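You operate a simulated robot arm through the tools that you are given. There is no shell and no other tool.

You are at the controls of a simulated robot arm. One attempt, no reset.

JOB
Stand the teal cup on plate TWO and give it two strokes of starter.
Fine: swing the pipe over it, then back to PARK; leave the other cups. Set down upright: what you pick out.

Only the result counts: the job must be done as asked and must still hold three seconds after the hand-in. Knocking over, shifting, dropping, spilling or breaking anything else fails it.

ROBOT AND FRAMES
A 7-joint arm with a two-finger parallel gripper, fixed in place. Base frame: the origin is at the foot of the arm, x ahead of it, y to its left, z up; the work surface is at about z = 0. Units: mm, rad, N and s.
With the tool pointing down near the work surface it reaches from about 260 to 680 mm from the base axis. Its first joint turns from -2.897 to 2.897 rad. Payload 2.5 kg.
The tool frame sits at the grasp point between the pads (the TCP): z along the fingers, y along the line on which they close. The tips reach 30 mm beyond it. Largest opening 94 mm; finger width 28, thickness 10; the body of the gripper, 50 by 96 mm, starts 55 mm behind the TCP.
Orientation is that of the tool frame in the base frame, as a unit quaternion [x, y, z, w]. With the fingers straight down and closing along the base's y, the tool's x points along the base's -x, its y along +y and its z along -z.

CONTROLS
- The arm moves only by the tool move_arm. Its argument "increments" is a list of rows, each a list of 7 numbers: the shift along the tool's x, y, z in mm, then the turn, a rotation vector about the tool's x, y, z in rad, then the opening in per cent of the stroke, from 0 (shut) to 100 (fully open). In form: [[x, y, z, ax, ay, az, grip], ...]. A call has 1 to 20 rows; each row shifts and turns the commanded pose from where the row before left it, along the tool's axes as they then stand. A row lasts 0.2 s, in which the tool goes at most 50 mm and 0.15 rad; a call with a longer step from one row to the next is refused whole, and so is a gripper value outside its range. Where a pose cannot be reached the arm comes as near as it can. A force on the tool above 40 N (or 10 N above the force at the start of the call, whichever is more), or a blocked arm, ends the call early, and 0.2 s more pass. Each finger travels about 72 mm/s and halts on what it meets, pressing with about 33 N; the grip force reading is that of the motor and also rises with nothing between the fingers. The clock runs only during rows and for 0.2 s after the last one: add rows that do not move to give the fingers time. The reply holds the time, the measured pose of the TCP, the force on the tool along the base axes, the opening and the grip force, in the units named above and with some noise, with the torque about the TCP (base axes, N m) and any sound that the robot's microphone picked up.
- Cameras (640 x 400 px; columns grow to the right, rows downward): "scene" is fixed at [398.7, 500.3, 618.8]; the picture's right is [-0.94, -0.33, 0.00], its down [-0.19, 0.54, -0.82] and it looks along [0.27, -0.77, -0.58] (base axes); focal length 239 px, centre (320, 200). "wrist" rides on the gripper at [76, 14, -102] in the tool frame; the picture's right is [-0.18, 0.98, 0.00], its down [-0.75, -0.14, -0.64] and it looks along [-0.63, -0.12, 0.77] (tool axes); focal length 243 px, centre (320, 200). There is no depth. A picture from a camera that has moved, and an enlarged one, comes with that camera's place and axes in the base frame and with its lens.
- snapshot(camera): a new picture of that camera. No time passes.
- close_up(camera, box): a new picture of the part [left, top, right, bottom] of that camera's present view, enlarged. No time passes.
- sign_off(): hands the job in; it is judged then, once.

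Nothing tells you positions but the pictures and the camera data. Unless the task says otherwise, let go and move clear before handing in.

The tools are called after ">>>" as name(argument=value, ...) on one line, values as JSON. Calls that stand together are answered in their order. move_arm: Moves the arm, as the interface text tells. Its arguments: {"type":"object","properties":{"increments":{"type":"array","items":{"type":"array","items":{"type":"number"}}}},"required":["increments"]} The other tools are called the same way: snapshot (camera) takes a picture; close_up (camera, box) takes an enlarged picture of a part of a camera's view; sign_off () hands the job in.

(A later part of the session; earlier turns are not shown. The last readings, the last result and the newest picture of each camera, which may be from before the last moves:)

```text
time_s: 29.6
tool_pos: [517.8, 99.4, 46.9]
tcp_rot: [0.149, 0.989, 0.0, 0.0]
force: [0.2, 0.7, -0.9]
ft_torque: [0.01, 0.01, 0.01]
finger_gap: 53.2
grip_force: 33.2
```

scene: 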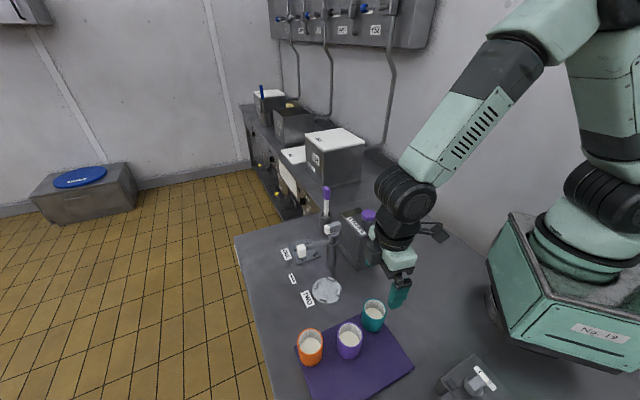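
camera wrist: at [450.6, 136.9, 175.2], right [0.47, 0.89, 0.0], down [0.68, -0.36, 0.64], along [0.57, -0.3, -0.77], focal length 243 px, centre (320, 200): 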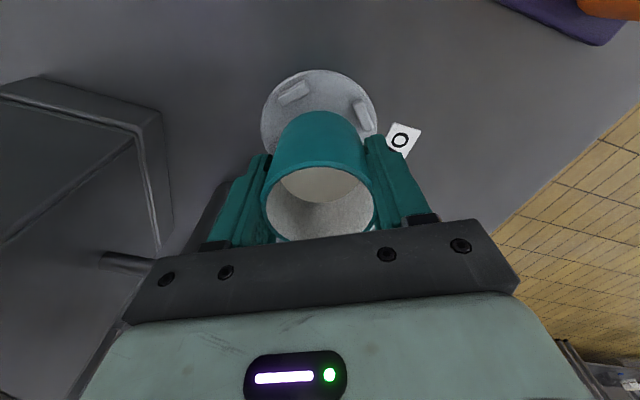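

>>> move_arm(increments=[[0, 0, 1, 0, 0, 0, 40], [0, 0, 0, 0, 0, 0, 40], [0, 0, 0, 0, 0, 0, 40]])

>>> close_up(camera="wrist", box=[240, 60, 400, 180])

>>> close_up(camera="scene", box=[310, 265, 350, 300])

```text
time_s: 30.4
tool_pos: [519.4, 99.6, 47.0]
tcp_rot: [0.148, 0.989, 0.0, 0.001]
force: [0.1, 0.6, -1.5]
ft_torque: [-0.01, -0.03, 0.0]
finger_gap: 53.1
grip_force: 32.8
```

```text
3.33 times, centred on (320, 120) of wrist
camera zoom: at [450.3, 135.7, 148.8], right [0.47, 0.89, 0.0], down [0.68, -0.36, 0.64], along [0.57, -0.3, -0.77], focal length 809 px, centre (320, 467)
```

zoom: 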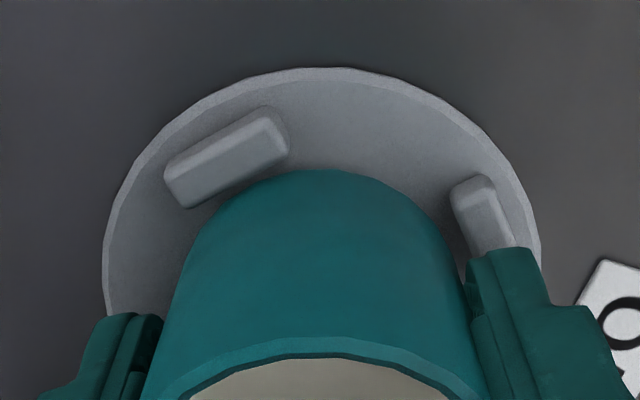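

```text
11.43 times, centred on (330, 282) of scene
camera zoom: at [398.7, 500.3, 618.8], right [-0.94, -0.33, 0.0], down [-0.19, 0.54, -0.82], along [0.27, -0.77, -0.58], focal length 2730 px, centre (206, -743)
```

zoom: 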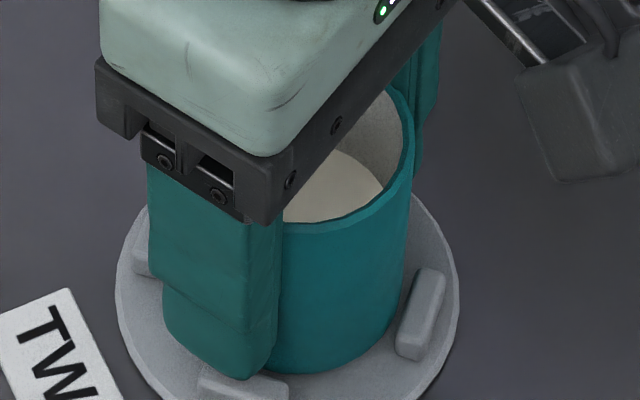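

No contact yet; the fingertips are about 17 mm up and two lugs lie beneath them at around 10-14 mm. I'll step another 1 mm and watch the force.

>>> move_arm(increments=[[0, 0, 1, 0, 0, 0, 40], [0, 0, 0, 0, 0, 0, 40], [0, 0, 0, 0, 0, 0, 40]])

```text
time_s: 31.2
tool_pos: [519.2, 100.4, 46.8]
tcp_rot: [0.15, 0.989, 0.0, 0.001]
force: [-6.0, -3.2, 15.0]
ft_torque: [-0.1, 0.19, -0.06]
finger_gap: 52.7
grip_force: 33.1
```

Contact: 15 N upward, acting close to the centre of the tool. I'll check by picture whether it is the cup on the plate or the fingertips on the lugs.

>>> close_up(camera="scene", box=[310, 265, 350, 300])

>>> close_up(camera="wrist", box=[350, 80, 400, 130])

>>> close_up(camera="wrist", box=[240, 60, 400, 180])

```text
11.43 times, centred on (330, 282) of scene
camera zoom: at [398.7, 500.3, 618.8], right [-0.94, -0.33, 0.0], down [-0.19, 0.54, -0.82], along [0.27, -0.77, -0.58], focal length 2730 px, centre (206, -743)
```

zoom: 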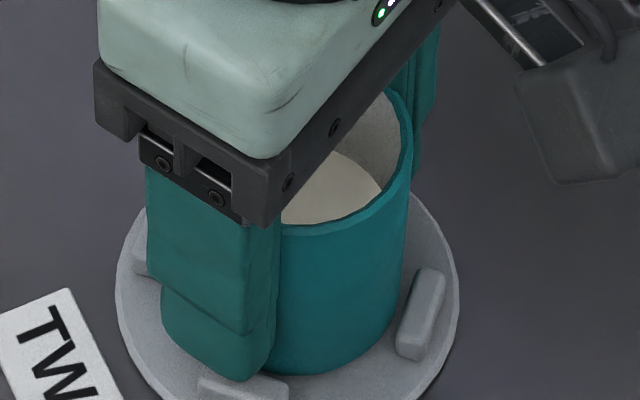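

```text
8.00 times, centred on (375, 105) of wrist
camera zoom: at [450.5, 136.0, 148.2], right [0.47, 0.88, 0.0], down [0.68, -0.36, 0.64], along [0.57, -0.3, -0.77], focal length 1941 px, centre (-120, 960)
```

zoom: 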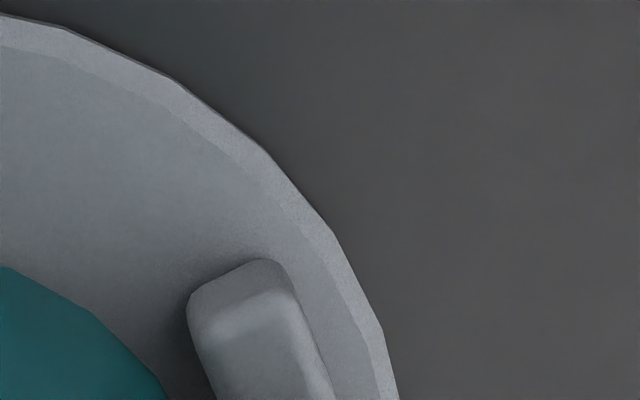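

```text
3.33 times, centred on (320, 120) of wrist
camera zoom: at [450.5, 136.0, 148.2], right [0.47, 0.88, 0.0], down [0.68, -0.36, 0.64], along [0.57, -0.3, -0.77], focal length 809 px, centre (320, 467)
```

zoom: 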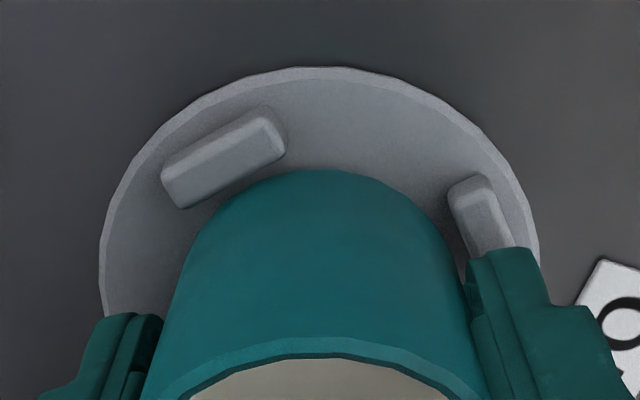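

The cup bottom works out at about z = 6 with its full radius, so it stands on the plate inside the lugs. I'll relieve the pressing force slightly, then open the fingers gently.

>>> move_arm(increments=[[0, 0, -0.8, 0, 0, 0, 40], [0, 0, 0, 0, 0, 0, 40]])

```text
time_s: 31.8
tool_pos: [519.1, 100.4, 45.7]
tcp_rot: [0.15, 0.989, 0.0, 0.001]
force: [-1.2, -1.7, 10.0]
ft_torque: [-0.07, 0.0, -0.04]
finger_gap: 53.2
grip_force: 33.0
```

The lateral load has dropped and only a light downward press remains. I'm opening the gripper slowly.

>>> move_arm(increments=[[0, 0, -0.4, 0, 0, 0, 58], [0, 0, 0, 0, 0, 0, 61], [0, 0, 0, 0, 0, 0, 66], [0, 0, 0, 0, 0, 0, 74], [0, 0, 0, 0, 0, 0, 80], [0, 0, 0, 0, 0, 0, 80]])

>>> close_up(camera="wrist", box=[220, 50, 420, 250])

>>> close_up(camera="scene", box=[300, 255, 360, 310])

```text
time_s: 33.2
tool_pos: [517.7, 99.0, 45.7]
tcp_rot: [0.148, 0.989, 0.001, 0.001]
force: [0.0, 0.6, -0.3]
ft_torque: [0.0, 0.03, -0.03]
finger_gap: 75.4
grip_force: 0.1
```

```text
2.00 times, centred on (320, 150) of wrist
camera zoom: at [450.8, 135.6, 148.5], right [0.47, 0.88, 0.0], down [0.68, -0.36, 0.64], along [0.57, -0.3, -0.77], focal length 485 px, centre (320, 300)
```

zoom: 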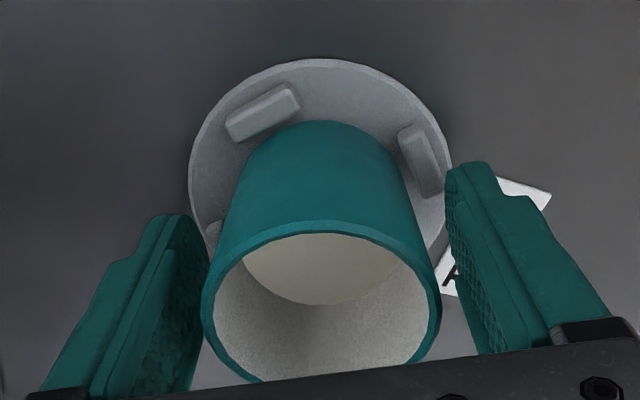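

```text
7.27 times, centred on (330, 282) of scene
camera zoom: at [398.7, 500.3, 618.8], right [-0.94, -0.33, 0.0], down [-0.19, 0.54, -0.82], along [0.27, -0.77, -0.58], focal length 1738 px, centre (247, -400)
```

zoom: 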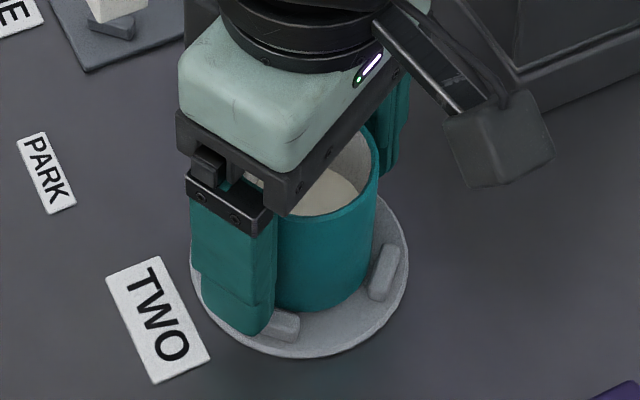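

The cup stands free and upright between the lugs. I'm retreating straight up, then I'll look at everything from above.

>>> move_arm(increments=[[0, 0, -8, 0, 0, 0, 80], [0, 0, -20, 0, 0, 0, 80], [0, 0, -35, 0, 0, 0, 80], [0, 0, -40, 0, 0, 0, 80], [0, 0, -40, 0, 0, 0, 80], [0, 0, -40, 0, 0, 0, 80], [0, 0, -17, 0, 0, 0, 80], [0, 0, 0, 0, 0, 0, 80]])

>>> snapshot(camera="wrist")

>>> close_up(camera="scene", box=[270, 190, 400, 320])

```text
time_s: 35.0
tool_pos: [517.3, 99.6, 247.1]
tcp_rot: [0.15, 0.989, 0.0, 0.0]
force: [-0.3, -0.1, -0.2]
ft_torque: [0.01, 0.0, -0.01]
finger_gap: 75.4
grip_force: 0.1
```

```text
taken
camera wrist: at [448.9, 135.9, 349.0], right [0.47, 0.88, 0.0], down [0.68, -0.36, 0.64], along [0.57, -0.3, -0.77], focal length 243 px, centre (320, 200)
```

wrist: 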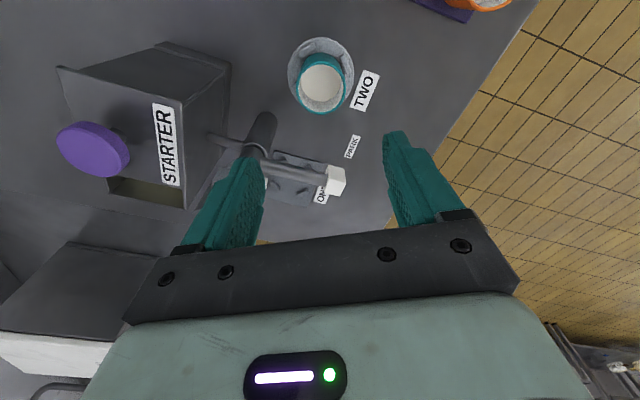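

```text
3.08 times, centred on (335, 255) of scene
camera zoom: at [398.7, 500.3, 618.8], right [-0.94, -0.33, 0.0], down [-0.19, 0.54, -0.82], along [0.27, -0.77, -0.58], focal length 735 px, centre (274, 31)
```

zoom: 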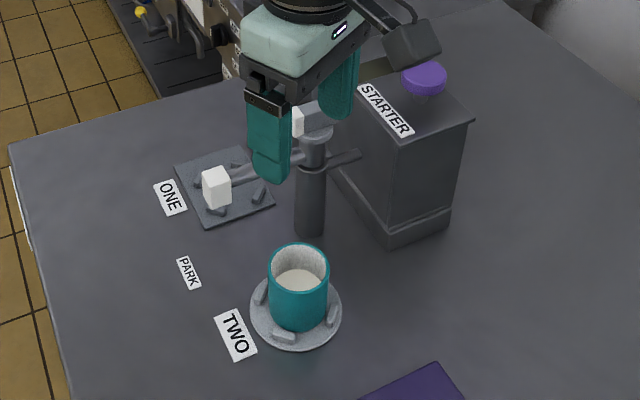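

The teal cup is standing properly on TWO. Next comes the pipe: I'll stay high, turn the hand to yaw 0.785 so the fingers can close across the handle bar, and move above the post for a close look.

>>> move_arm(increments=[[0, 0, 0, 0, 0, -0.15, 80], [0, 0, 0, 0, 0, -0.15, 80], [0, 0, 0, 0, 0, -0.15, 80], [0, 0, 0, 0, 0, -0.15, 80], [0, 0, 0, 0, 0, -0.15, 80], [0, 0, 0, 0, 0, -0.15, 80], [0, 0, 0, 0, 0, -0.15, 80], [0, 0, 0, 0, 0, -0.036, 80], [14.8, -20.4, 0, 0, 0, 0, 70], [14.8, -20.4, 0, 0, 0, 0, 70], [14.8, -20.4, 0, 0, 0, 0, 70], [14.8, -20.4, 0, 0, 0, 0, 70], [0, 0, 0, 0, 0, 0, 70], [0, 0, 0, 0, 0, 0, 70]])

>>> snapshot(camera="wrist")

>>> snapshot(camera="scene")

```text
time_s: 38.0
tool_pos: [535.5, -0.3, 248.0]
tcp_rot: [-0.383, 0.924, 0.0, 0.0]
force: [-0.4, -0.7, 0.1]
ft_torque: [-0.03, 0.0, 0.01]
finger_gap: 65.8
grip_force: 0.0
```

```text
taken
camera wrist: at [470.9, -44.0, 349.4], right [-0.57, 0.82, 0.0], down [0.63, 0.43, 0.64], along [0.53, 0.36, -0.77], focal length 243 px, centre (320, 200)
```

wrist: 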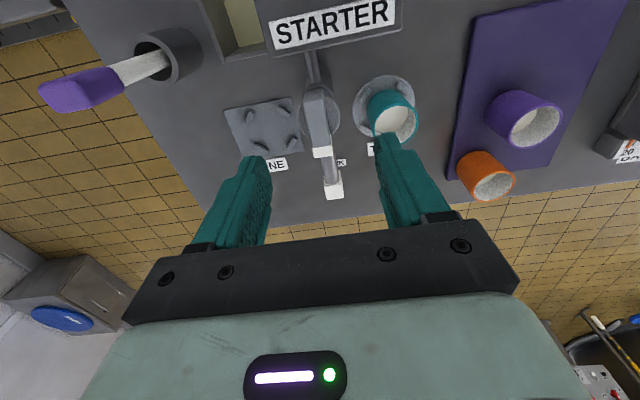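

```text
taken
```

scene: 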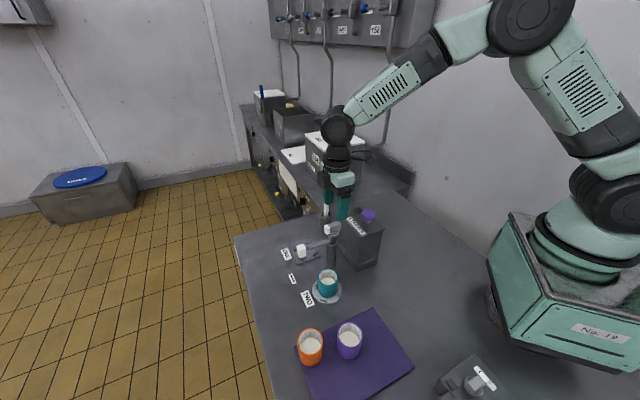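

>>> close_up(camera="wrist", box=[270, 40, 370, 210])

>>> close_up(camera="scene", box=[290, 210, 360, 275])

>>> close_up(camera="wrist", box=[280, 70, 360, 130])

```text
2.35 times, centred on (320, 125) of wrist
camera zoom: at [470.9, -44.0, 349.4], right [-0.57, 0.82, 0.0], down [0.63, 0.43, 0.64], along [0.53, 0.36, -0.77], focal length 571 px, centre (320, 376)
```

zoom: 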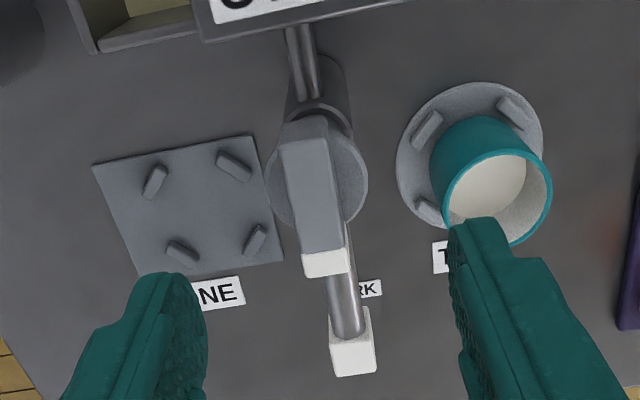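

```text
6.15 times, centred on (325, 242) of scene
camera zoom: at [398.7, 500.3, 618.8], right [-0.94, -0.33, 0.0], down [-0.19, 0.54, -0.82], along [0.27, -0.77, -0.58], focal length 1470 px, centre (289, -62)
```

zoom: 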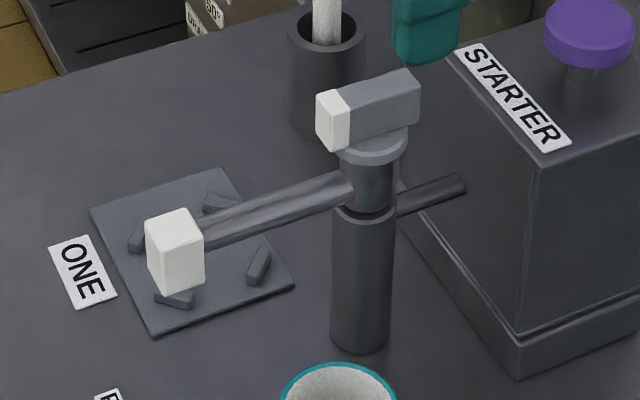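

```text
6.67 times, centred on (320, 100) of wrist
camera zoom: at [470.9, -44.0, 349.4], right [-0.57, 0.82, 0.0], down [0.63, 0.43, 0.64], along [0.53, 0.36, -0.77], focal length 1618 px, centre (320, 867)
```

zoom: 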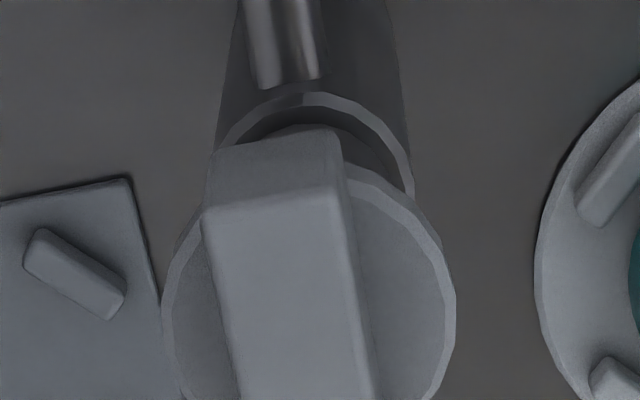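

The handle bar is about 14 mm wide with its top at z ≈ 168, sits on a disc at z ≈ 147, and lines up with the pipe; the post axis is at about (537, 0). I'll centre on the axis and descend so the tips straddle the bar just above the disc.

>>> move_arm(increments=[[-1.2, -1.5, 0, 0, 0, 0.015, 60], [0, 0, 10, 0, 0, 0, 60], [0, 0, 15, 0, 0, 0, 60], [0, 0, 15, 0, 0, 0, 60], [0, 0, 12, 0, 0, 0, 60], [0, 0, 6, 0, 0, 0, 60], [0, 0, 0, 0, 0, 0, 60], [0, 0, 0, 0, 0, 0, 60]])

>>> snapshot(camera="wrist")

>>> close_up(camera="scene", box=[290, 190, 370, 275])

```text
time_s: 39.8
tool_pos: [537.1, -1.2, 189.3]
tcp_rot: [-0.376, 0.927, 0.0, 0.0]
force: [0.8, -0.6, -0.4]
ft_torque: [0.04, 0.02, 0.01]
finger_gap: 56.7
grip_force: 0.1
```

```text
taken
camera wrist: at [472.0, -43.2, 291.7], right [-0.55, 0.83, 0.0], down [0.64, 0.42, 0.64], along [0.53, 0.35, -0.77], focal length 243 px, centre (320, 200)
```

wrist: 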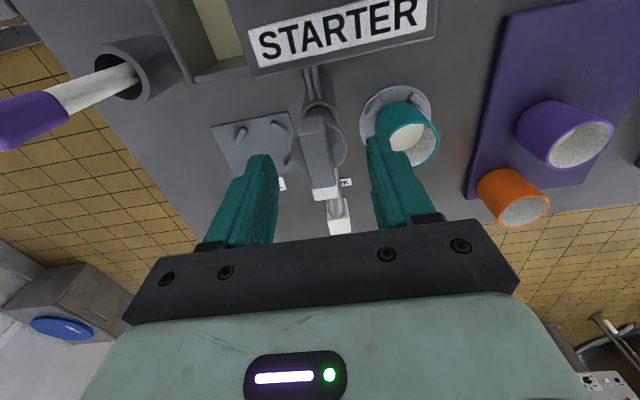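

```text
4.71 times, centred on (330, 232) of scene
camera zoom: at [398.7, 500.3, 618.8], right [-0.94, -0.33, 0.0], down [-0.19, 0.54, -0.82], along [0.27, -0.77, -0.58], focal length 1124 px, centre (273, 47)
```

zoom: 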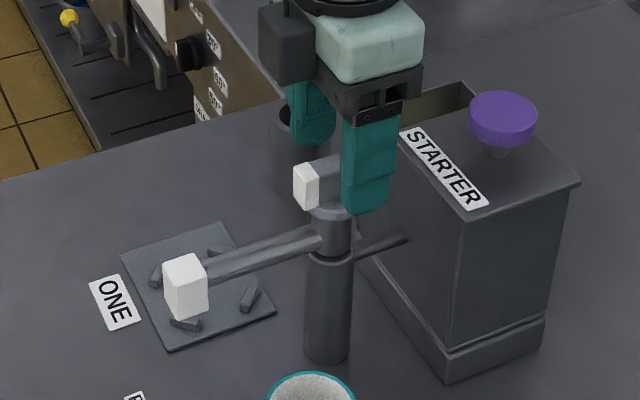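

The fingers straddle the bar with space on both sides. I'll check the alignment close up before the last few millimetres.

>>> close_up(camera="wrist", box=[230, 80, 410, 250])

>>> close_up(camera="scene", box=[315, 205, 365, 250])

```text
2.35 times, centred on (320, 165) of wrist
camera zoom: at [472.0, -43.2, 291.7], right [-0.55, 0.83, 0.0], down [0.64, 0.42, 0.64], along [0.53, 0.35, -0.77], focal length 571 px, centre (320, 282)
```

zoom: 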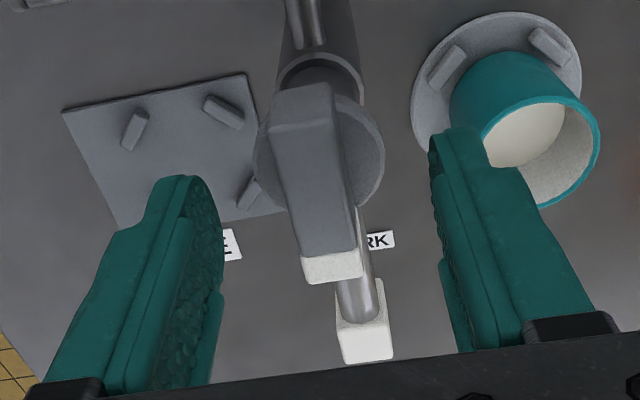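

```text
8.89 times, centred on (340, 228) of scene
camera zoom: at [398.7, 500.3, 618.8], right [-0.94, -0.33, 0.0], down [-0.19, 0.54, -0.82], along [0.27, -0.77, -0.58], focal length 2124 px, centre (142, -44)
```

zoom: 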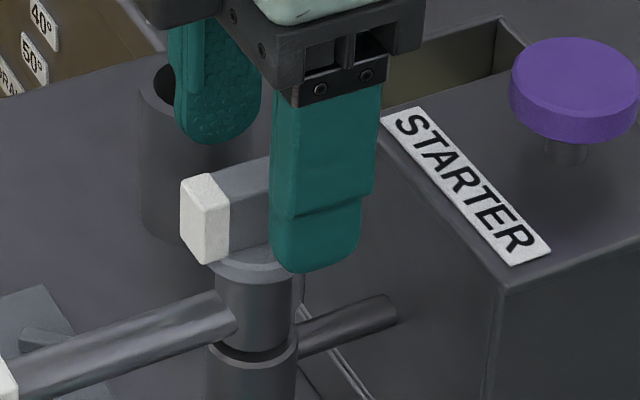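

The bar is parallel to the pads and centred to about 0.5 mm; the axis is within 1 mm of the TCP. I'll go down another 7 mm, then close on the bar.

>>> move_arm(increments=[[0.7, -0.3, 3, 0, 0, 0, 60], [0, 0, 4, 0, 0, 0, 60], [0, 0, 0, 0, 0, 0, 60]])

```text
time_s: 40.6
tool_pos: [535.2, -0.9, 182.3]
tcp_rot: [-0.376, 0.927, -0.001, -0.001]
force: [0.6, -0.3, 0.7]
ft_torque: [0.01, -0.01, 0.0]
finger_gap: 56.5
grip_force: 0.1
```

>>> move_arm(increments=[[0, 0, 0, 0, 0, 0, 40], [0, 0, 0, 0, 0, 0, 22], [0, 0, 0, 0, 0, 0, 16], [0, 0, 0, 0, 0, 0, 10], [0, 0, 0, 0, 0, 0, 5], [0, 0, 0, 0, 0, 0, 5]])

>>> close_up(camera="wrist", box=[230, 80, 410, 250])

>>> close_up(camera="scene", box=[300, 200, 370, 270])

```text
time_s: 42.0
tool_pos: [536.3, -1.9, 182.8]
tcp_rot: [-0.376, 0.927, 0.0, 0.0]
force: [0.1, 0.6, 0.6]
ft_torque: [0.02, 0.01, 0.04]
finger_gap: 15.9
grip_force: 44.7
```

```text
2.35 times, centred on (320, 165) of wrist
camera zoom: at [472.0, -44.1, 284.6], right [-0.55, 0.83, 0.0], down [0.64, 0.42, 0.64], along [0.53, 0.36, -0.77], focal length 571 px, centre (320, 282)
```

zoom: 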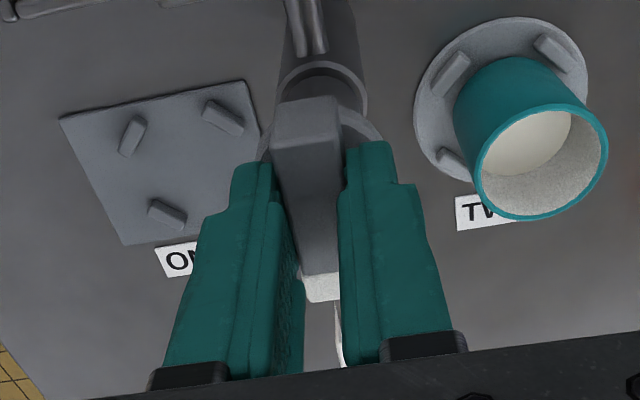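

```text
5.71 times, centred on (335, 235) of scene
camera zoom: at [398.7, 500.3, 618.8], right [-0.94, -0.33, 0.0], down [-0.19, 0.54, -0.82], along [0.27, -0.77, -0.58], focal length 1365 px, centre (234, 0)
```

zoom: 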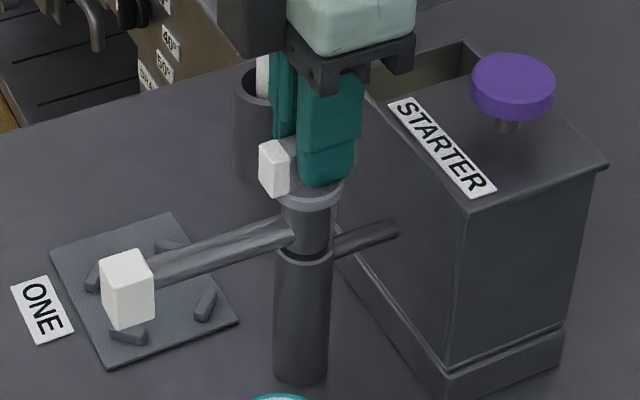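

The bar is gripped (gap 15.9 mm). I'll turn it a little toward TWO first and check torque and movement.

>>> move_arm(increments=[[0, 0, 0, 0, 0, -0.04, 5], [0, 0, 0, 0, 0, -0.06, 5], [0, 0, 0, 0, 0, -0.05, 5], [0, 0, 0, 0, 0, 0, 5]])

>>> close_up(camera="scene", box=[280, 200, 370, 300])

```text
time_s: 43.0
tool_pos: [535.6, -1.0, 182.9]
tcp_rot: [-0.444, 0.896, 0.0, 0.0]
force: [-8.9, -3.1, 8.8]
ft_torque: [0.92, -0.56, 0.03]
finger_gap: 16.1
grip_force: 45.1
```

```text
4.00 times, centred on (325, 250) of scene
camera zoom: at [398.7, 500.3, 618.8], right [-0.94, -0.33, 0.0], down [-0.19, 0.54, -0.82], along [0.27, -0.77, -0.58], focal length 956 px, centre (300, 0)
```

zoom: 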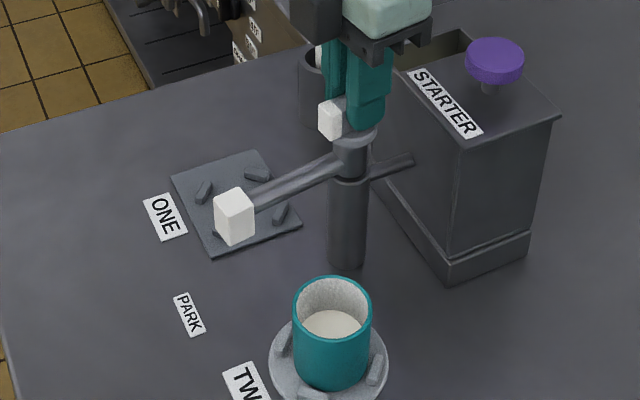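

The pipe turns with the handle. The side forces are modest; I'll continue a little and see whether they grow, which would tell me how far the TCP is off the axis.

>>> move_arm(increments=[[0, 0, 0, 0, 0, -0.05, 5], [0, 0, 0, 0, 0, -0.05, 5], [0, 0, 0, 0, 0, 0, 5]])

```text
time_s: 43.8
tool_pos: [536.9, -1.8, 181.9]
tcp_rot: [-0.488, 0.873, -0.001, -0.001]
force: [-13.5, -10.8, 19.1]
ft_torque: [-0.16, 0.37, -0.01]
finger_gap: 15.7
grip_force: 45.0
```

Forces are growing, including an upward one, so I'm slightly off axis and low. I'll relieve it with a small shift along the force direction and re-read.

>>> move_arm(increments=[[0.8, 0.3, -1.0, 0, 0, 0, 5], [0, 0, 0, 0, 0, 0, 5]])

>>> close_up(camera="wrist", box=[230, 80, 410, 250])

>>> close_up(camera="scene", box=[290, 200, 370, 270])

```text
time_s: 44.4
tool_pos: [534.8, -2.1, 182.5]
tcp_rot: [-0.488, 0.873, -0.001, 0.0]
force: [4.6, -13.5, 2.3]
ft_torque: [-1.4, 0.73, 0.01]
finger_gap: 15.9
grip_force: 44.7
```

```text
2.35 times, centred on (320, 165) of wrist
camera zoom: at [484.8, -58.8, 284.5], right [-0.74, 0.67, 0.0], down [0.51, 0.57, 0.64], along [0.43, 0.47, -0.77], focal length 571 px, centre (320, 282)
```

zoom: 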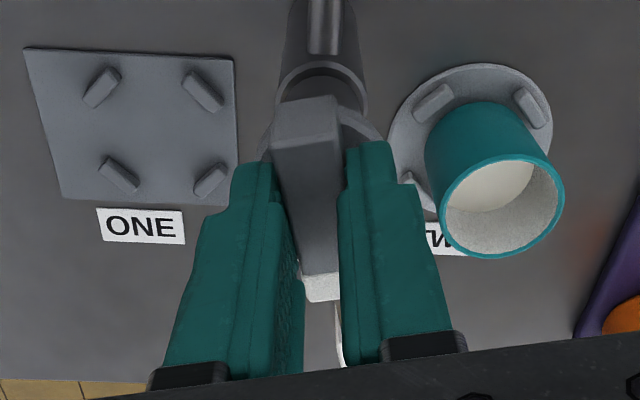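

```text
5.71 times, centred on (330, 235) of scene
camera zoom: at [398.7, 500.3, 618.8], right [-0.94, -0.33, 0.0], down [-0.19, 0.54, -0.82], along [0.27, -0.77, -0.58], focal length 1365 px, centre (263, 0)
```

zoom: 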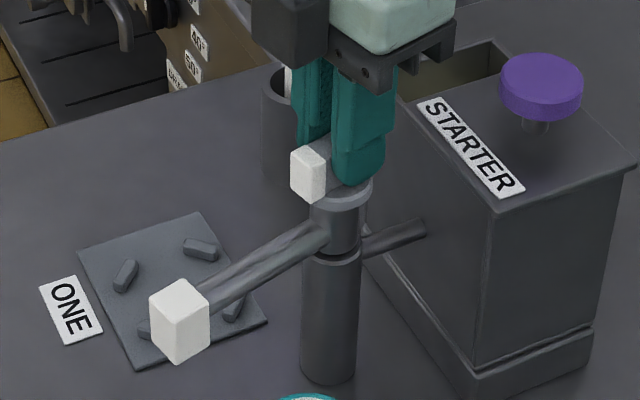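

The grip is simply stiff against millimetre errors. I'll loosen the fingers to a couple of mm of play and use them as a loose wrench, which avoids side loads on the post.

>>> move_arm(increments=[[0, 0, 0, 0, 0, 0, 18], [0, 0, 0, 0, 0, 0, 20], [0, 0, 0, 0, 0, 0, 20]])

```text
time_s: 45.2
tool_pos: [535.1, 0.2, 182.4]
tcp_rot: [-0.488, 0.873, -0.001, 0.0]
force: [0.9, -0.3, -0.4]
ft_torque: [0.07, -0.03, 0.04]
finger_gap: 19.1
grip_force: 0.4
```

Forces are back to zero with about 3 mm of play. Continuing the rotation toward TWO.

>>> move_arm(increments=[[0, 0, 0, 0, 0, -0.06, 20], [0, 0, 0, 0, 0, -0.08, 20], [0, 0, 0, 0, 0, -0.08, 20], [0, 0, 0, 0, 0, -0.08, 20], [0, 0, 0, 0, 0, 0, 20]])

>>> snapshot(camera="wrist")

>>> close_up(camera="scene", box=[280, 200, 370, 300])

```text
time_s: 46.4
tool_pos: [535.4, -1.3, 182.6]
tcp_rot: [-0.613, 0.79, 0.0, 0.0]
force: [3.2, -0.6, 1.4]
ft_torque: [0.01, -0.02, -0.03]
finger_gap: 20.2
grip_force: 1.8
```

```text
taken
camera wrist: at [503.9, -71.0, 284.6], right [-0.91, 0.42, 0.0], down [0.32, 0.7, 0.64], along [0.27, 0.58, -0.77], focal length 243 px, centre (320, 200)
```

wrist: 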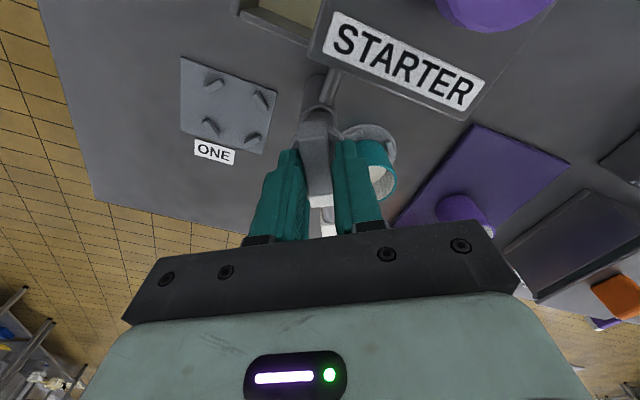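

```text
4.00 times, centred on (325, 250) of scene
camera zoom: at [398.7, 500.3, 618.8], right [-0.94, -0.33, 0.0], down [-0.19, 0.54, -0.82], along [0.27, -0.77, -0.58], focal length 956 px, centre (300, 0)
```

zoom: 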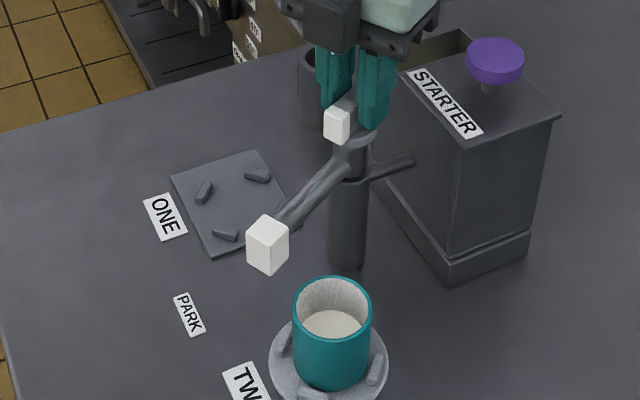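

The pipe follows nicely with small forces. I'll keep turning until the nozzle is over the cup.

>>> move_arm(increments=[[0, 0, 0, 0, 0, -0.07, 20], [0, 0, 0, 0, 0, -0.08, 20], [0, 0, 0, 0, 0, -0.08, 20], [0, 0, 0, 0, 0, -0.07, 20], [0, 0, 0, 0, 0, 0, 20]])

>>> close_up(camera="scene", box=[280, 200, 370, 300])

```text
time_s: 47.6
tool_pos: [535.1, -0.9, 183.6]
tcp_rot: [0.725, -0.689, 0.001, 0.0]
force: [2.7, 1.2, -0.4]
ft_torque: [0.02, -0.06, -0.05]
finger_gap: 20.3
grip_force: 1.5
```

```text
4.00 times, centred on (325, 250) of scene
camera zoom: at [398.7, 500.3, 618.8], right [-0.94, -0.33, 0.0], down [-0.19, 0.54, -0.82], along [0.27, -0.77, -0.58], focal length 956 px, centre (300, 0)
```

zoom: 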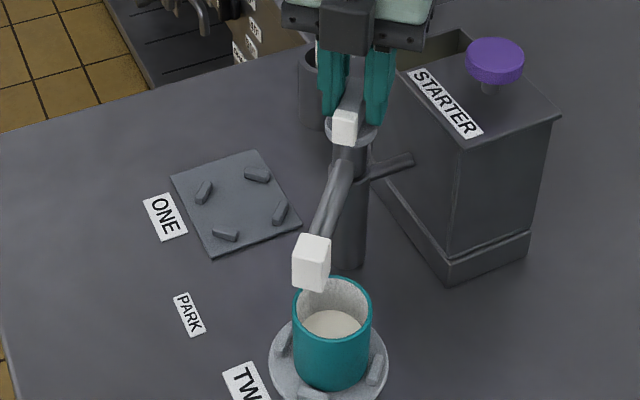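

The nozzle is at about 92° and the cup centre lies at about 99.8° around the post. A final 0.13 rad should put it over the middle of the cup.

>>> move_arm(increments=[[0, 0, 0, 0, 0, -0.07, 20], [0, 0, 0, 0, 0, -0.06, 20], [0, 0, 0, 0, 0, 0, 20]])

>>> close_up(camera="scene", box=[290, 210, 370, 300])

>>> snapshot(camera="wrist")

```text
time_s: 48.4
tool_pos: [534.8, -1.8, 182.8]
tcp_rot: [0.768, -0.641, 0.0, 0.0]
force: [2.1, -0.4, 1.8]
ft_torque: [0.0, -0.08, -0.05]
finger_gap: 20.3
grip_force: 1.6
```

```text
4.44 times, centred on (330, 255) of scene
camera zoom: at [398.7, 500.3, 618.8], right [-0.94, -0.33, 0.0], down [-0.19, 0.54, -0.82], along [0.27, -0.77, -0.58], focal length 1062 px, centre (276, -44)
```

zoom: 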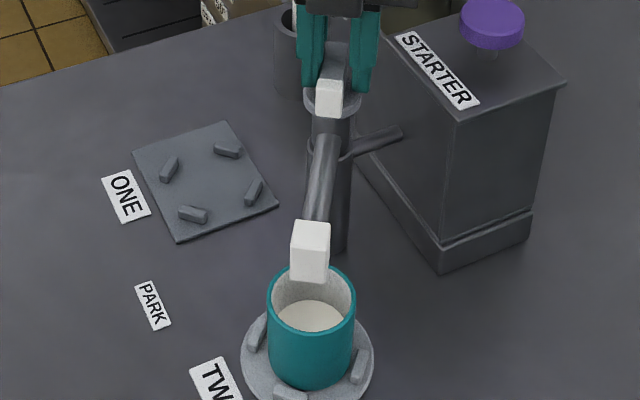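

```text
taken
camera wrist: at [535.9, -79.0, 284.2], right [-1.0, 0.0, 0.0], down [0.0, 0.77, 0.64], along [0.0, 0.64, -0.77], focal length 243 px, centre (320, 200)
```

wrist: 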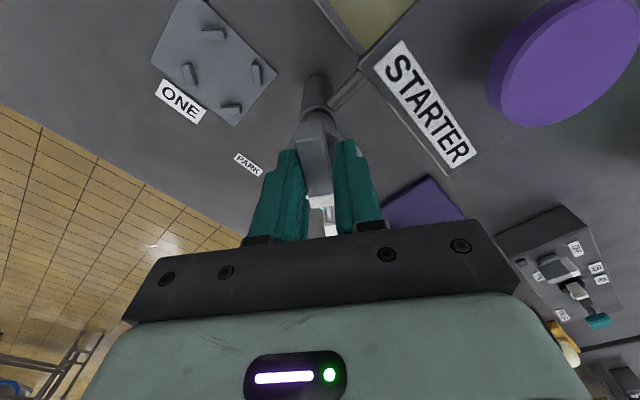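

The nozzle is over the cup's centre to within a few millimetres. I'll open the fingers, lift clear, and check that the pipe stays there.

>>> move_arm(increments=[[0, 0, 0, 0, 0, 0.02, 30], [0, 0, 0, 0, 0, 0, 45], [0, 0, 0, 0, 0, 0, 50], [0, 0, -10, 0, 0, 0, 50], [0, 0, -20, 0, 0, 0, 50], [0, 0, -30, 0, 0, 0, 50], [0, 0, -30, 0, 0, 0, 50], [0, 0, -10, 0, 0, 0, 50], [0, 0, 0, 0, 0, 0, 50]])

>>> snapshot(camera="wrist")

>>> close_up(camera="scene", box=[290, 200, 390, 300])

```text
time_s: 50.4
tool_pos: [535.7, -2.2, 282.2]
tcp_rot: [0.761, -0.649, 0.0, 0.0]
force: [0.0, 0.8, 0.3]
ft_torque: [0.01, -0.02, 0.02]
finger_gap: 46.8
grip_force: 0.0
```

```text
taken
camera wrist: at [534.3, -79.3, 384.8], right [-1.0, 0.03, 0.0], down [0.02, 0.77, 0.64], along [0.02, 0.64, -0.77], focal length 243 px, centre (320, 200)
```

wrist: 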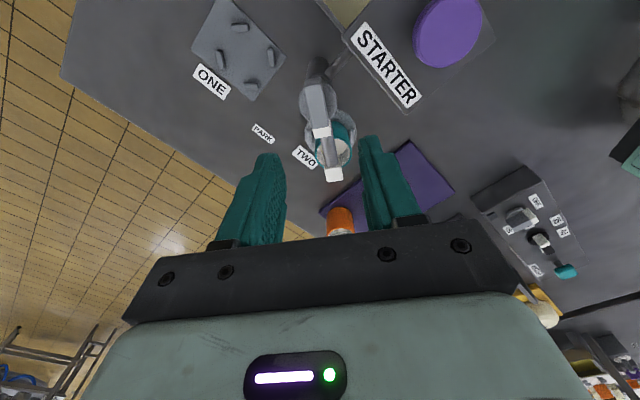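

```text
4.00 times, centred on (340, 250) of scene
camera zoom: at [398.7, 500.3, 618.8], right [-0.94, -0.33, 0.0], down [-0.19, 0.54, -0.82], along [0.27, -0.77, -0.58], focal length 956 px, centre (240, 0)
```

zoom: 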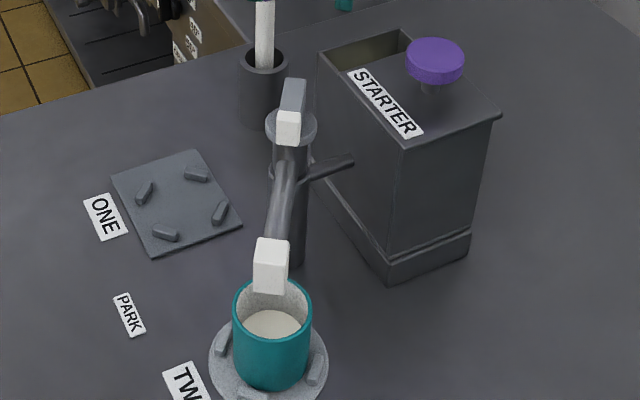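

The pipe stays put. I'll verify the nozzle-over-cup alignment from the wrist camera too.

>>> close_up(camera="wrist", box=[280, 60, 380, 200])

>>> close_up(camera="wrist", box=[330, 0, 510, 110])

```text
2.86 times, centred on (330, 130) of wrist
camera zoom: at [534.3, -79.3, 384.8], right [-1.0, 0.03, 0.0], down [0.02, 0.77, 0.64], along [0.02, 0.64, -0.77], focal length 693 px, centre (291, 400)
```

zoom: 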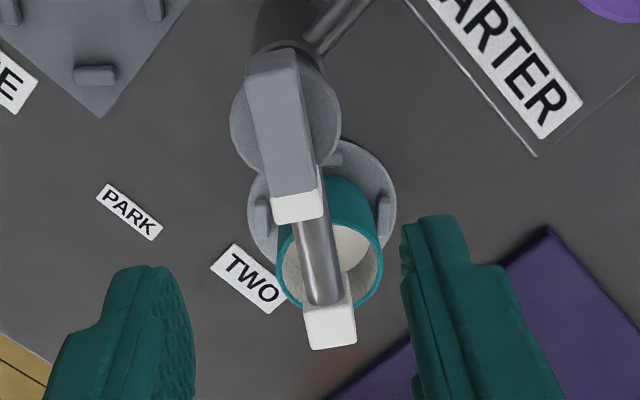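

```text
3.56 times, centred on (420, 55) of wrist
camera zoom: at [534.3, -79.3, 384.8], right [-1.0, 0.03, 0.0], down [0.02, 0.77, 0.64], along [0.02, 0.64, -0.77], focal length 863 px, centre (-36, 716)
```

zoom: 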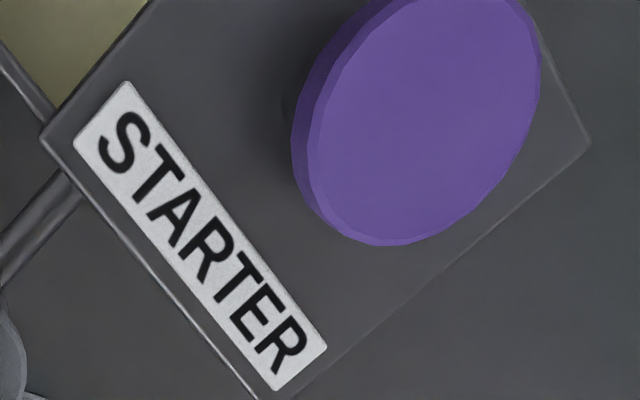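

The nozzle is at about (520, 100), over the cup opening. Now I go above the purple pump knob with closed fingers to measure it precisely.

>>> move_arm(increments=[[0, 0, 0, 0, 0, 0.15, 30], [0, 0, 0, 0, 0, 0.15, 15], [0, 0, 0, 0, 0, 0.15, 0], [0, 0, 0, 0, 0, 0.15, 0], [0, 0, 0, 0, 0, 0.15, 0], [0, 0, 0, 0, 0, 0.15, 0], [15, 3.6, 0, 0, 0, 0, 0], [28, 6.7, 0, 0, 0, 0, 0], [28, 6.7, 0, 0, 0, 0, 0], [22, 5.3, 0, 0, 0, 0, 0], [10.6, 2.5, 0, 0, 0, 0, 0], [0, 0, 0, 0, 0, 0, 0], [0, 0, 0, 0, 0, 0, 0]])

>>> snapshot(camera="wrist")

>>> close_up(camera="scene", box=[320, 180, 400, 270])

```text
time_s: 53.2
tool_pos: [447.7, -61.9, 281.8]
tcp_rot: [-0.404, 0.915, 0.0, 0.0]
force: [0.1, 0.6, -0.1]
ft_torque: [-0.01, -0.02, -0.01]
finger_gap: 0.1
grip_force: 32.9
```

```text
taken
camera wrist: at [386.3, -108.0, 384.0], right [-0.6, 0.8, 0.0], down [0.61, 0.46, 0.64], along [0.51, 0.39, -0.77], focal length 243 px, centre (320, 200)
```

wrist: 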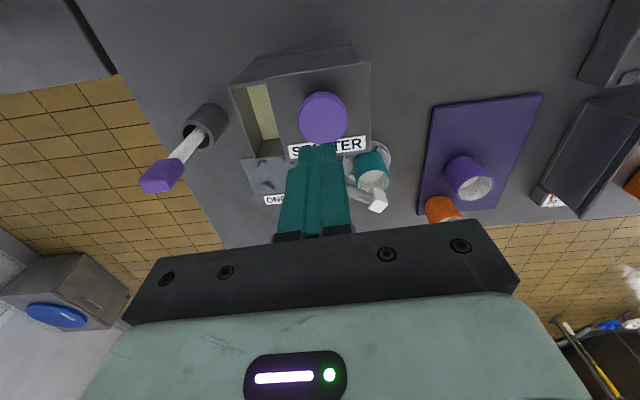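

```text
4.44 times, centred on (360, 225) of scene
camera zoom: at [398.7, 500.3, 618.8], right [-0.94, -0.33, 0.0], down [-0.19, 0.54, -0.82], along [0.27, -0.77, -0.58], focal length 1062 px, centre (142, 89)
```

zoom: 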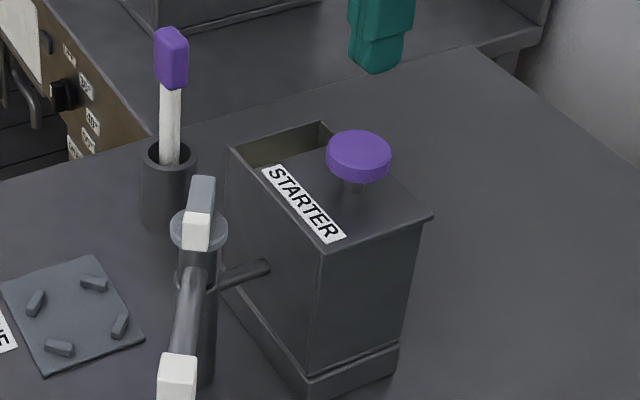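

I'll take a close-up of the knob to find its centre and height.

>>> close_up(camera="wrist", box=[270, 70, 380, 160])

>>> close_up(camera="scene", box=[340, 195, 400, 245])

```text
4.44 times, centred on (325, 115) of wrist
camera zoom: at [386.3, -108.0, 384.0], right [-0.6, 0.8, 0.0], down [0.61, 0.46, 0.64], along [0.51, 0.39, -0.77], focal length 1078 px, centre (298, 578)
```

zoom: 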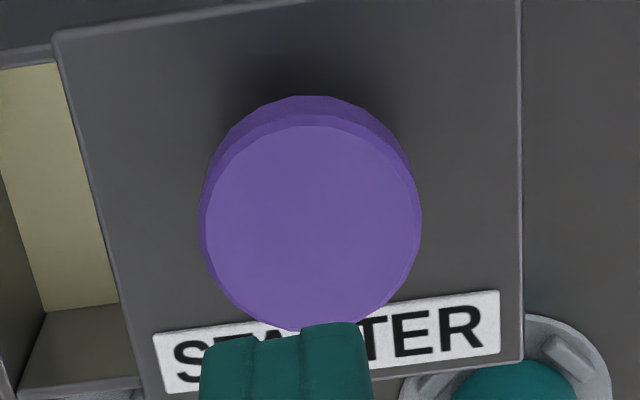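

```text
8.00 times, centred on (370, 220) of scene
camera zoom: at [398.7, 500.3, 618.8], right [-0.94, -0.33, 0.0], down [-0.19, 0.54, -0.82], along [0.27, -0.77, -0.58], focal length 1911 px, centre (-80, 40)
```

zoom: 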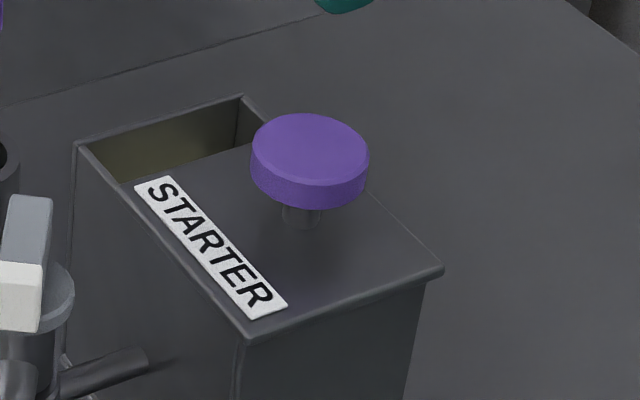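

The knob top is at (447, -58, 187), about 41 mm across. I'll centre over it and descend to just above with the fingers shut.

>>> move_arm(increments=[[-2.1, 2.1, 0, 0, 0, 0, 0], [0, 0, 15, 0, 0, 0, 0], [0, 0, 18, 0, 0, 0, 0], [0, 0, 15, 0, 0, 0, 0], [0, 0, 9, 0, 0, 0, 0], [0, 0, 0, 0, 0, 0, 0], [0, 0, 0, 0, 0, 0, 0]])

>>> close_up(camera="scene", box=[340, 175, 400, 245])

>>> close_up(camera="wrist", box=[240, 70, 400, 220])

```text
time_s: 54.8
tool_pos: [446.9, -58.5, 224.3]
tcp_rot: [-0.404, 0.915, 0.0, 0.0]
force: [-0.5, 0.4, 0.7]
ft_torque: [0.02, 0.02, -0.01]
finger_gap: 0.2
grip_force: 33.6
```

```text
5.71 times, centred on (370, 210) of scene
camera zoom: at [398.7, 500.3, 618.8], right [-0.94, -0.33, 0.0], down [-0.19, 0.54, -0.82], along [0.27, -0.77, -0.58], focal length 1365 px, centre (34, 143)
```

zoom: 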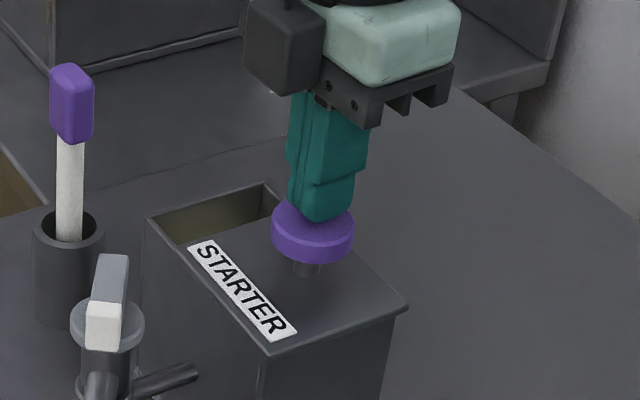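

```text
2.67 times, centred on (320, 145) of wrist
camera zoom: at [385.7, -104.9, 327.1], right [-0.6, 0.8, 0.0], down [0.61, 0.46, 0.64], along [0.51, 0.39, -0.77], focal length 647 px, centre (320, 347)
```

zoom: 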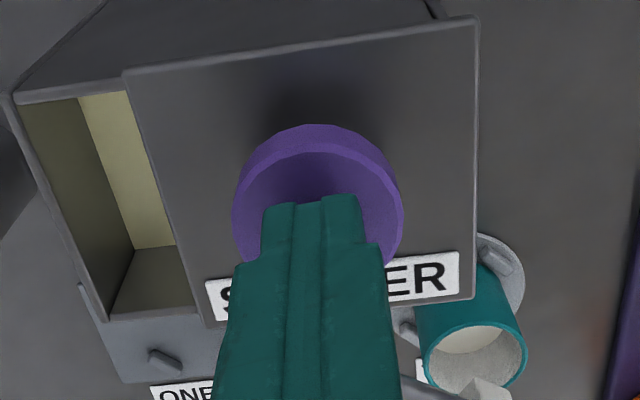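

The fingertips are about 7 mm above the knob, centred. I'll begin pressing in small steps, watching force and sound.

>>> move_arm(increments=[[0, 0, 3, 0, 0, 0, 0], [0, 0, 3, 0, 0, 0, 0], [0, 0, 2, 0, 0, 0, 0], [0, 0, 0, 0, 0, 0, 0]])

```text
time_s: 55.8
tool_pos: [447.0, -59.5, 216.7]
tcp_rot: [-0.403, 0.915, 0.0, 0.0]
force: [0.8, -0.1, 1.7]
ft_torque: [-0.01, 0.01, -0.02]
finger_gap: 0.1
grip_force: 33.4
```

I may be just touching the knob. Pressing on in 2 mm rows.

>>> move_arm(increments=[[0, 0, 2, 0, 0, 0, 0], [0, 0, 2, 0, 0, 0, 0], [0, 0, 0, 0, 0, 0, 0]])

```text
time_s: 56.6
tool_pos: [447.8, -58.6, 213.6]
tcp_rot: [-0.403, 0.915, 0.0, 0.0]
force: [0.3, 0.4, 2.3]
ft_torque: [0.03, 0.03, 0.04]
finger_gap: 0.0
grip_force: 33.2
```

The knob is moving against a light spring (2 N). I continue down without reversing, so this stays a single stroke.

>>> move_arm(increments=[[0, 0, 2, 0, 0, 0, 0], [0, 0, 2, 0, 0, 0, 0], [0, 0, 2, 0, 0, 0, 0], [0, 0, 0, 0, 0, 0, 0]])

>>> close_up(camera="scene", box=[340, 175, 400, 245])

```text
time_s: 57.6
tool_pos: [446.8, -57.0, 206.4]
tcp_rot: [-0.403, 0.915, 0.0, -0.001]
force: [0.6, -0.4, 3.0]
ft_torque: [-0.01, -0.01, 0.03]
finger_gap: 0.0
grip_force: 33.0
heard: click
```

```text
5.71 times, centred on (370, 210) of scene
camera zoom: at [398.7, 500.3, 618.8], right [-0.94, -0.33, 0.0], down [-0.19, 0.54, -0.82], along [0.27, -0.77, -0.58], focal length 1365 px, centre (34, 143)
```

zoom: 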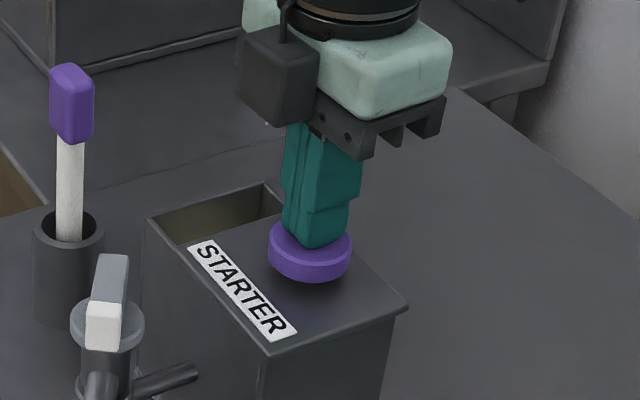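

I heard a click, so the first stroke has registered. I'll go 1-2 mm further to see whether it has reached the bottom stop.

>>> move_arm(increments=[[0, 0, 1, 0, 0, 0, 0], [0, 0, 1, 0, 0, 0, 0], [0, 0, 0, 0, 0, 0, 0]])

>>> close_up(camera="scene", box=[295, 225, 355, 305])

```text
time_s: 58.4
tool_pos: [446.9, -59.5, 206.5]
tcp_rot: [-0.403, 0.915, 0.0, 0.0]
force: [0.0, -1.3, 4.2]
ft_torque: [-0.06, 0.01, -0.01]
finger_gap: 0.0
grip_force: 33.0
```

```text
5.00 times, centred on (325, 265) of scene
camera zoom: at [398.7, 500.3, 618.8], right [-0.94, -0.33, 0.0], down [-0.19, 0.54, -0.82], along [0.27, -0.77, -0.58], focal length 1194 px, centre (295, -125)
```

zoom: 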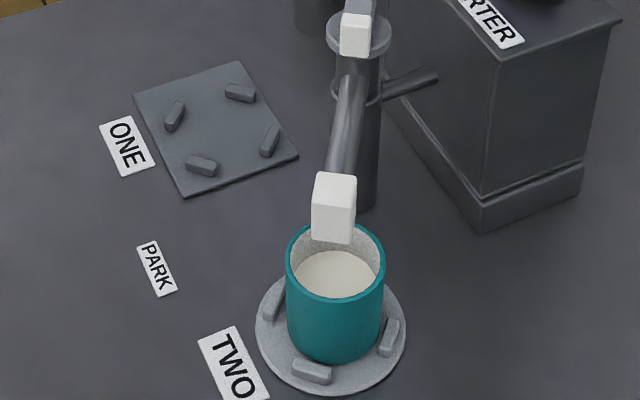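

One click so far and the force is only 4 N. Now I raise fully off the knob so it can return, and check for sound.

>>> move_arm(increments=[[0, 0, -3, 0, 0, 0, 0], [0, 0, -4, 0, 0, 0, 0], [0, 0, -5, 0, 0, 0, 0], [0, 0, -6, 0, 0, 0, 0], [0, 0, -5, 0, 0, 0, 0], [0, 0, 0, 0, 0, 0, 0], [0, 0, 0, 0, 0, 0, 0]])

>>> close_up(camera="scene", box=[340, 175, 400, 245])

>>> close_up(camera="scene", box=[295, 225, 355, 305])

```text
time_s: 60.0
tool_pos: [446.8, -59.1, 227.8]
tcp_rot: [-0.404, 0.915, 0.0, 0.0]
force: [0.4, 0.9, 0.5]
ft_torque: [-0.01, -0.01, 0.02]
finger_gap: 0.1
grip_force: 33.3
```

```text
5.71 times, centred on (370, 210) of scene
camera zoom: at [398.7, 500.3, 618.8], right [-0.94, -0.33, 0.0], down [-0.19, 0.54, -0.82], along [0.27, -0.77, -0.58], focal length 1365 px, centre (34, 143)
```

zoom: 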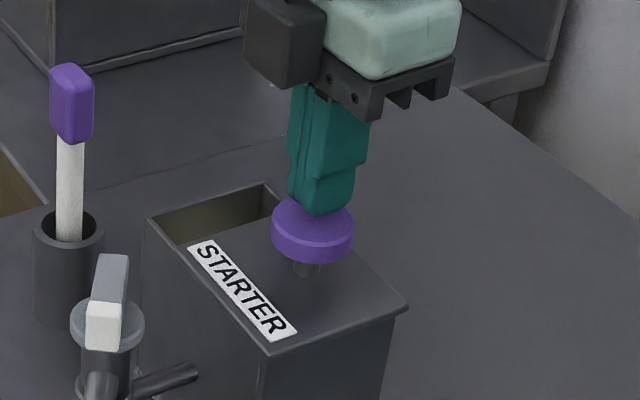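

```text
5.00 times, centred on (325, 265) of scene
camera zoom: at [398.7, 500.3, 618.8], right [-0.94, -0.33, 0.0], down [-0.19, 0.54, -0.82], along [0.27, -0.77, -0.58], focal length 1194 px, centre (295, -125)
```

zoom: 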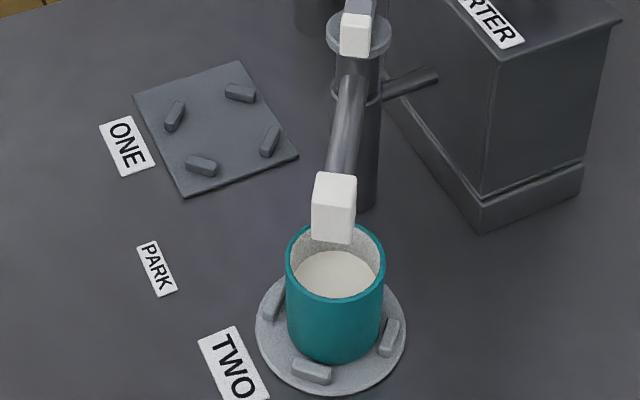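

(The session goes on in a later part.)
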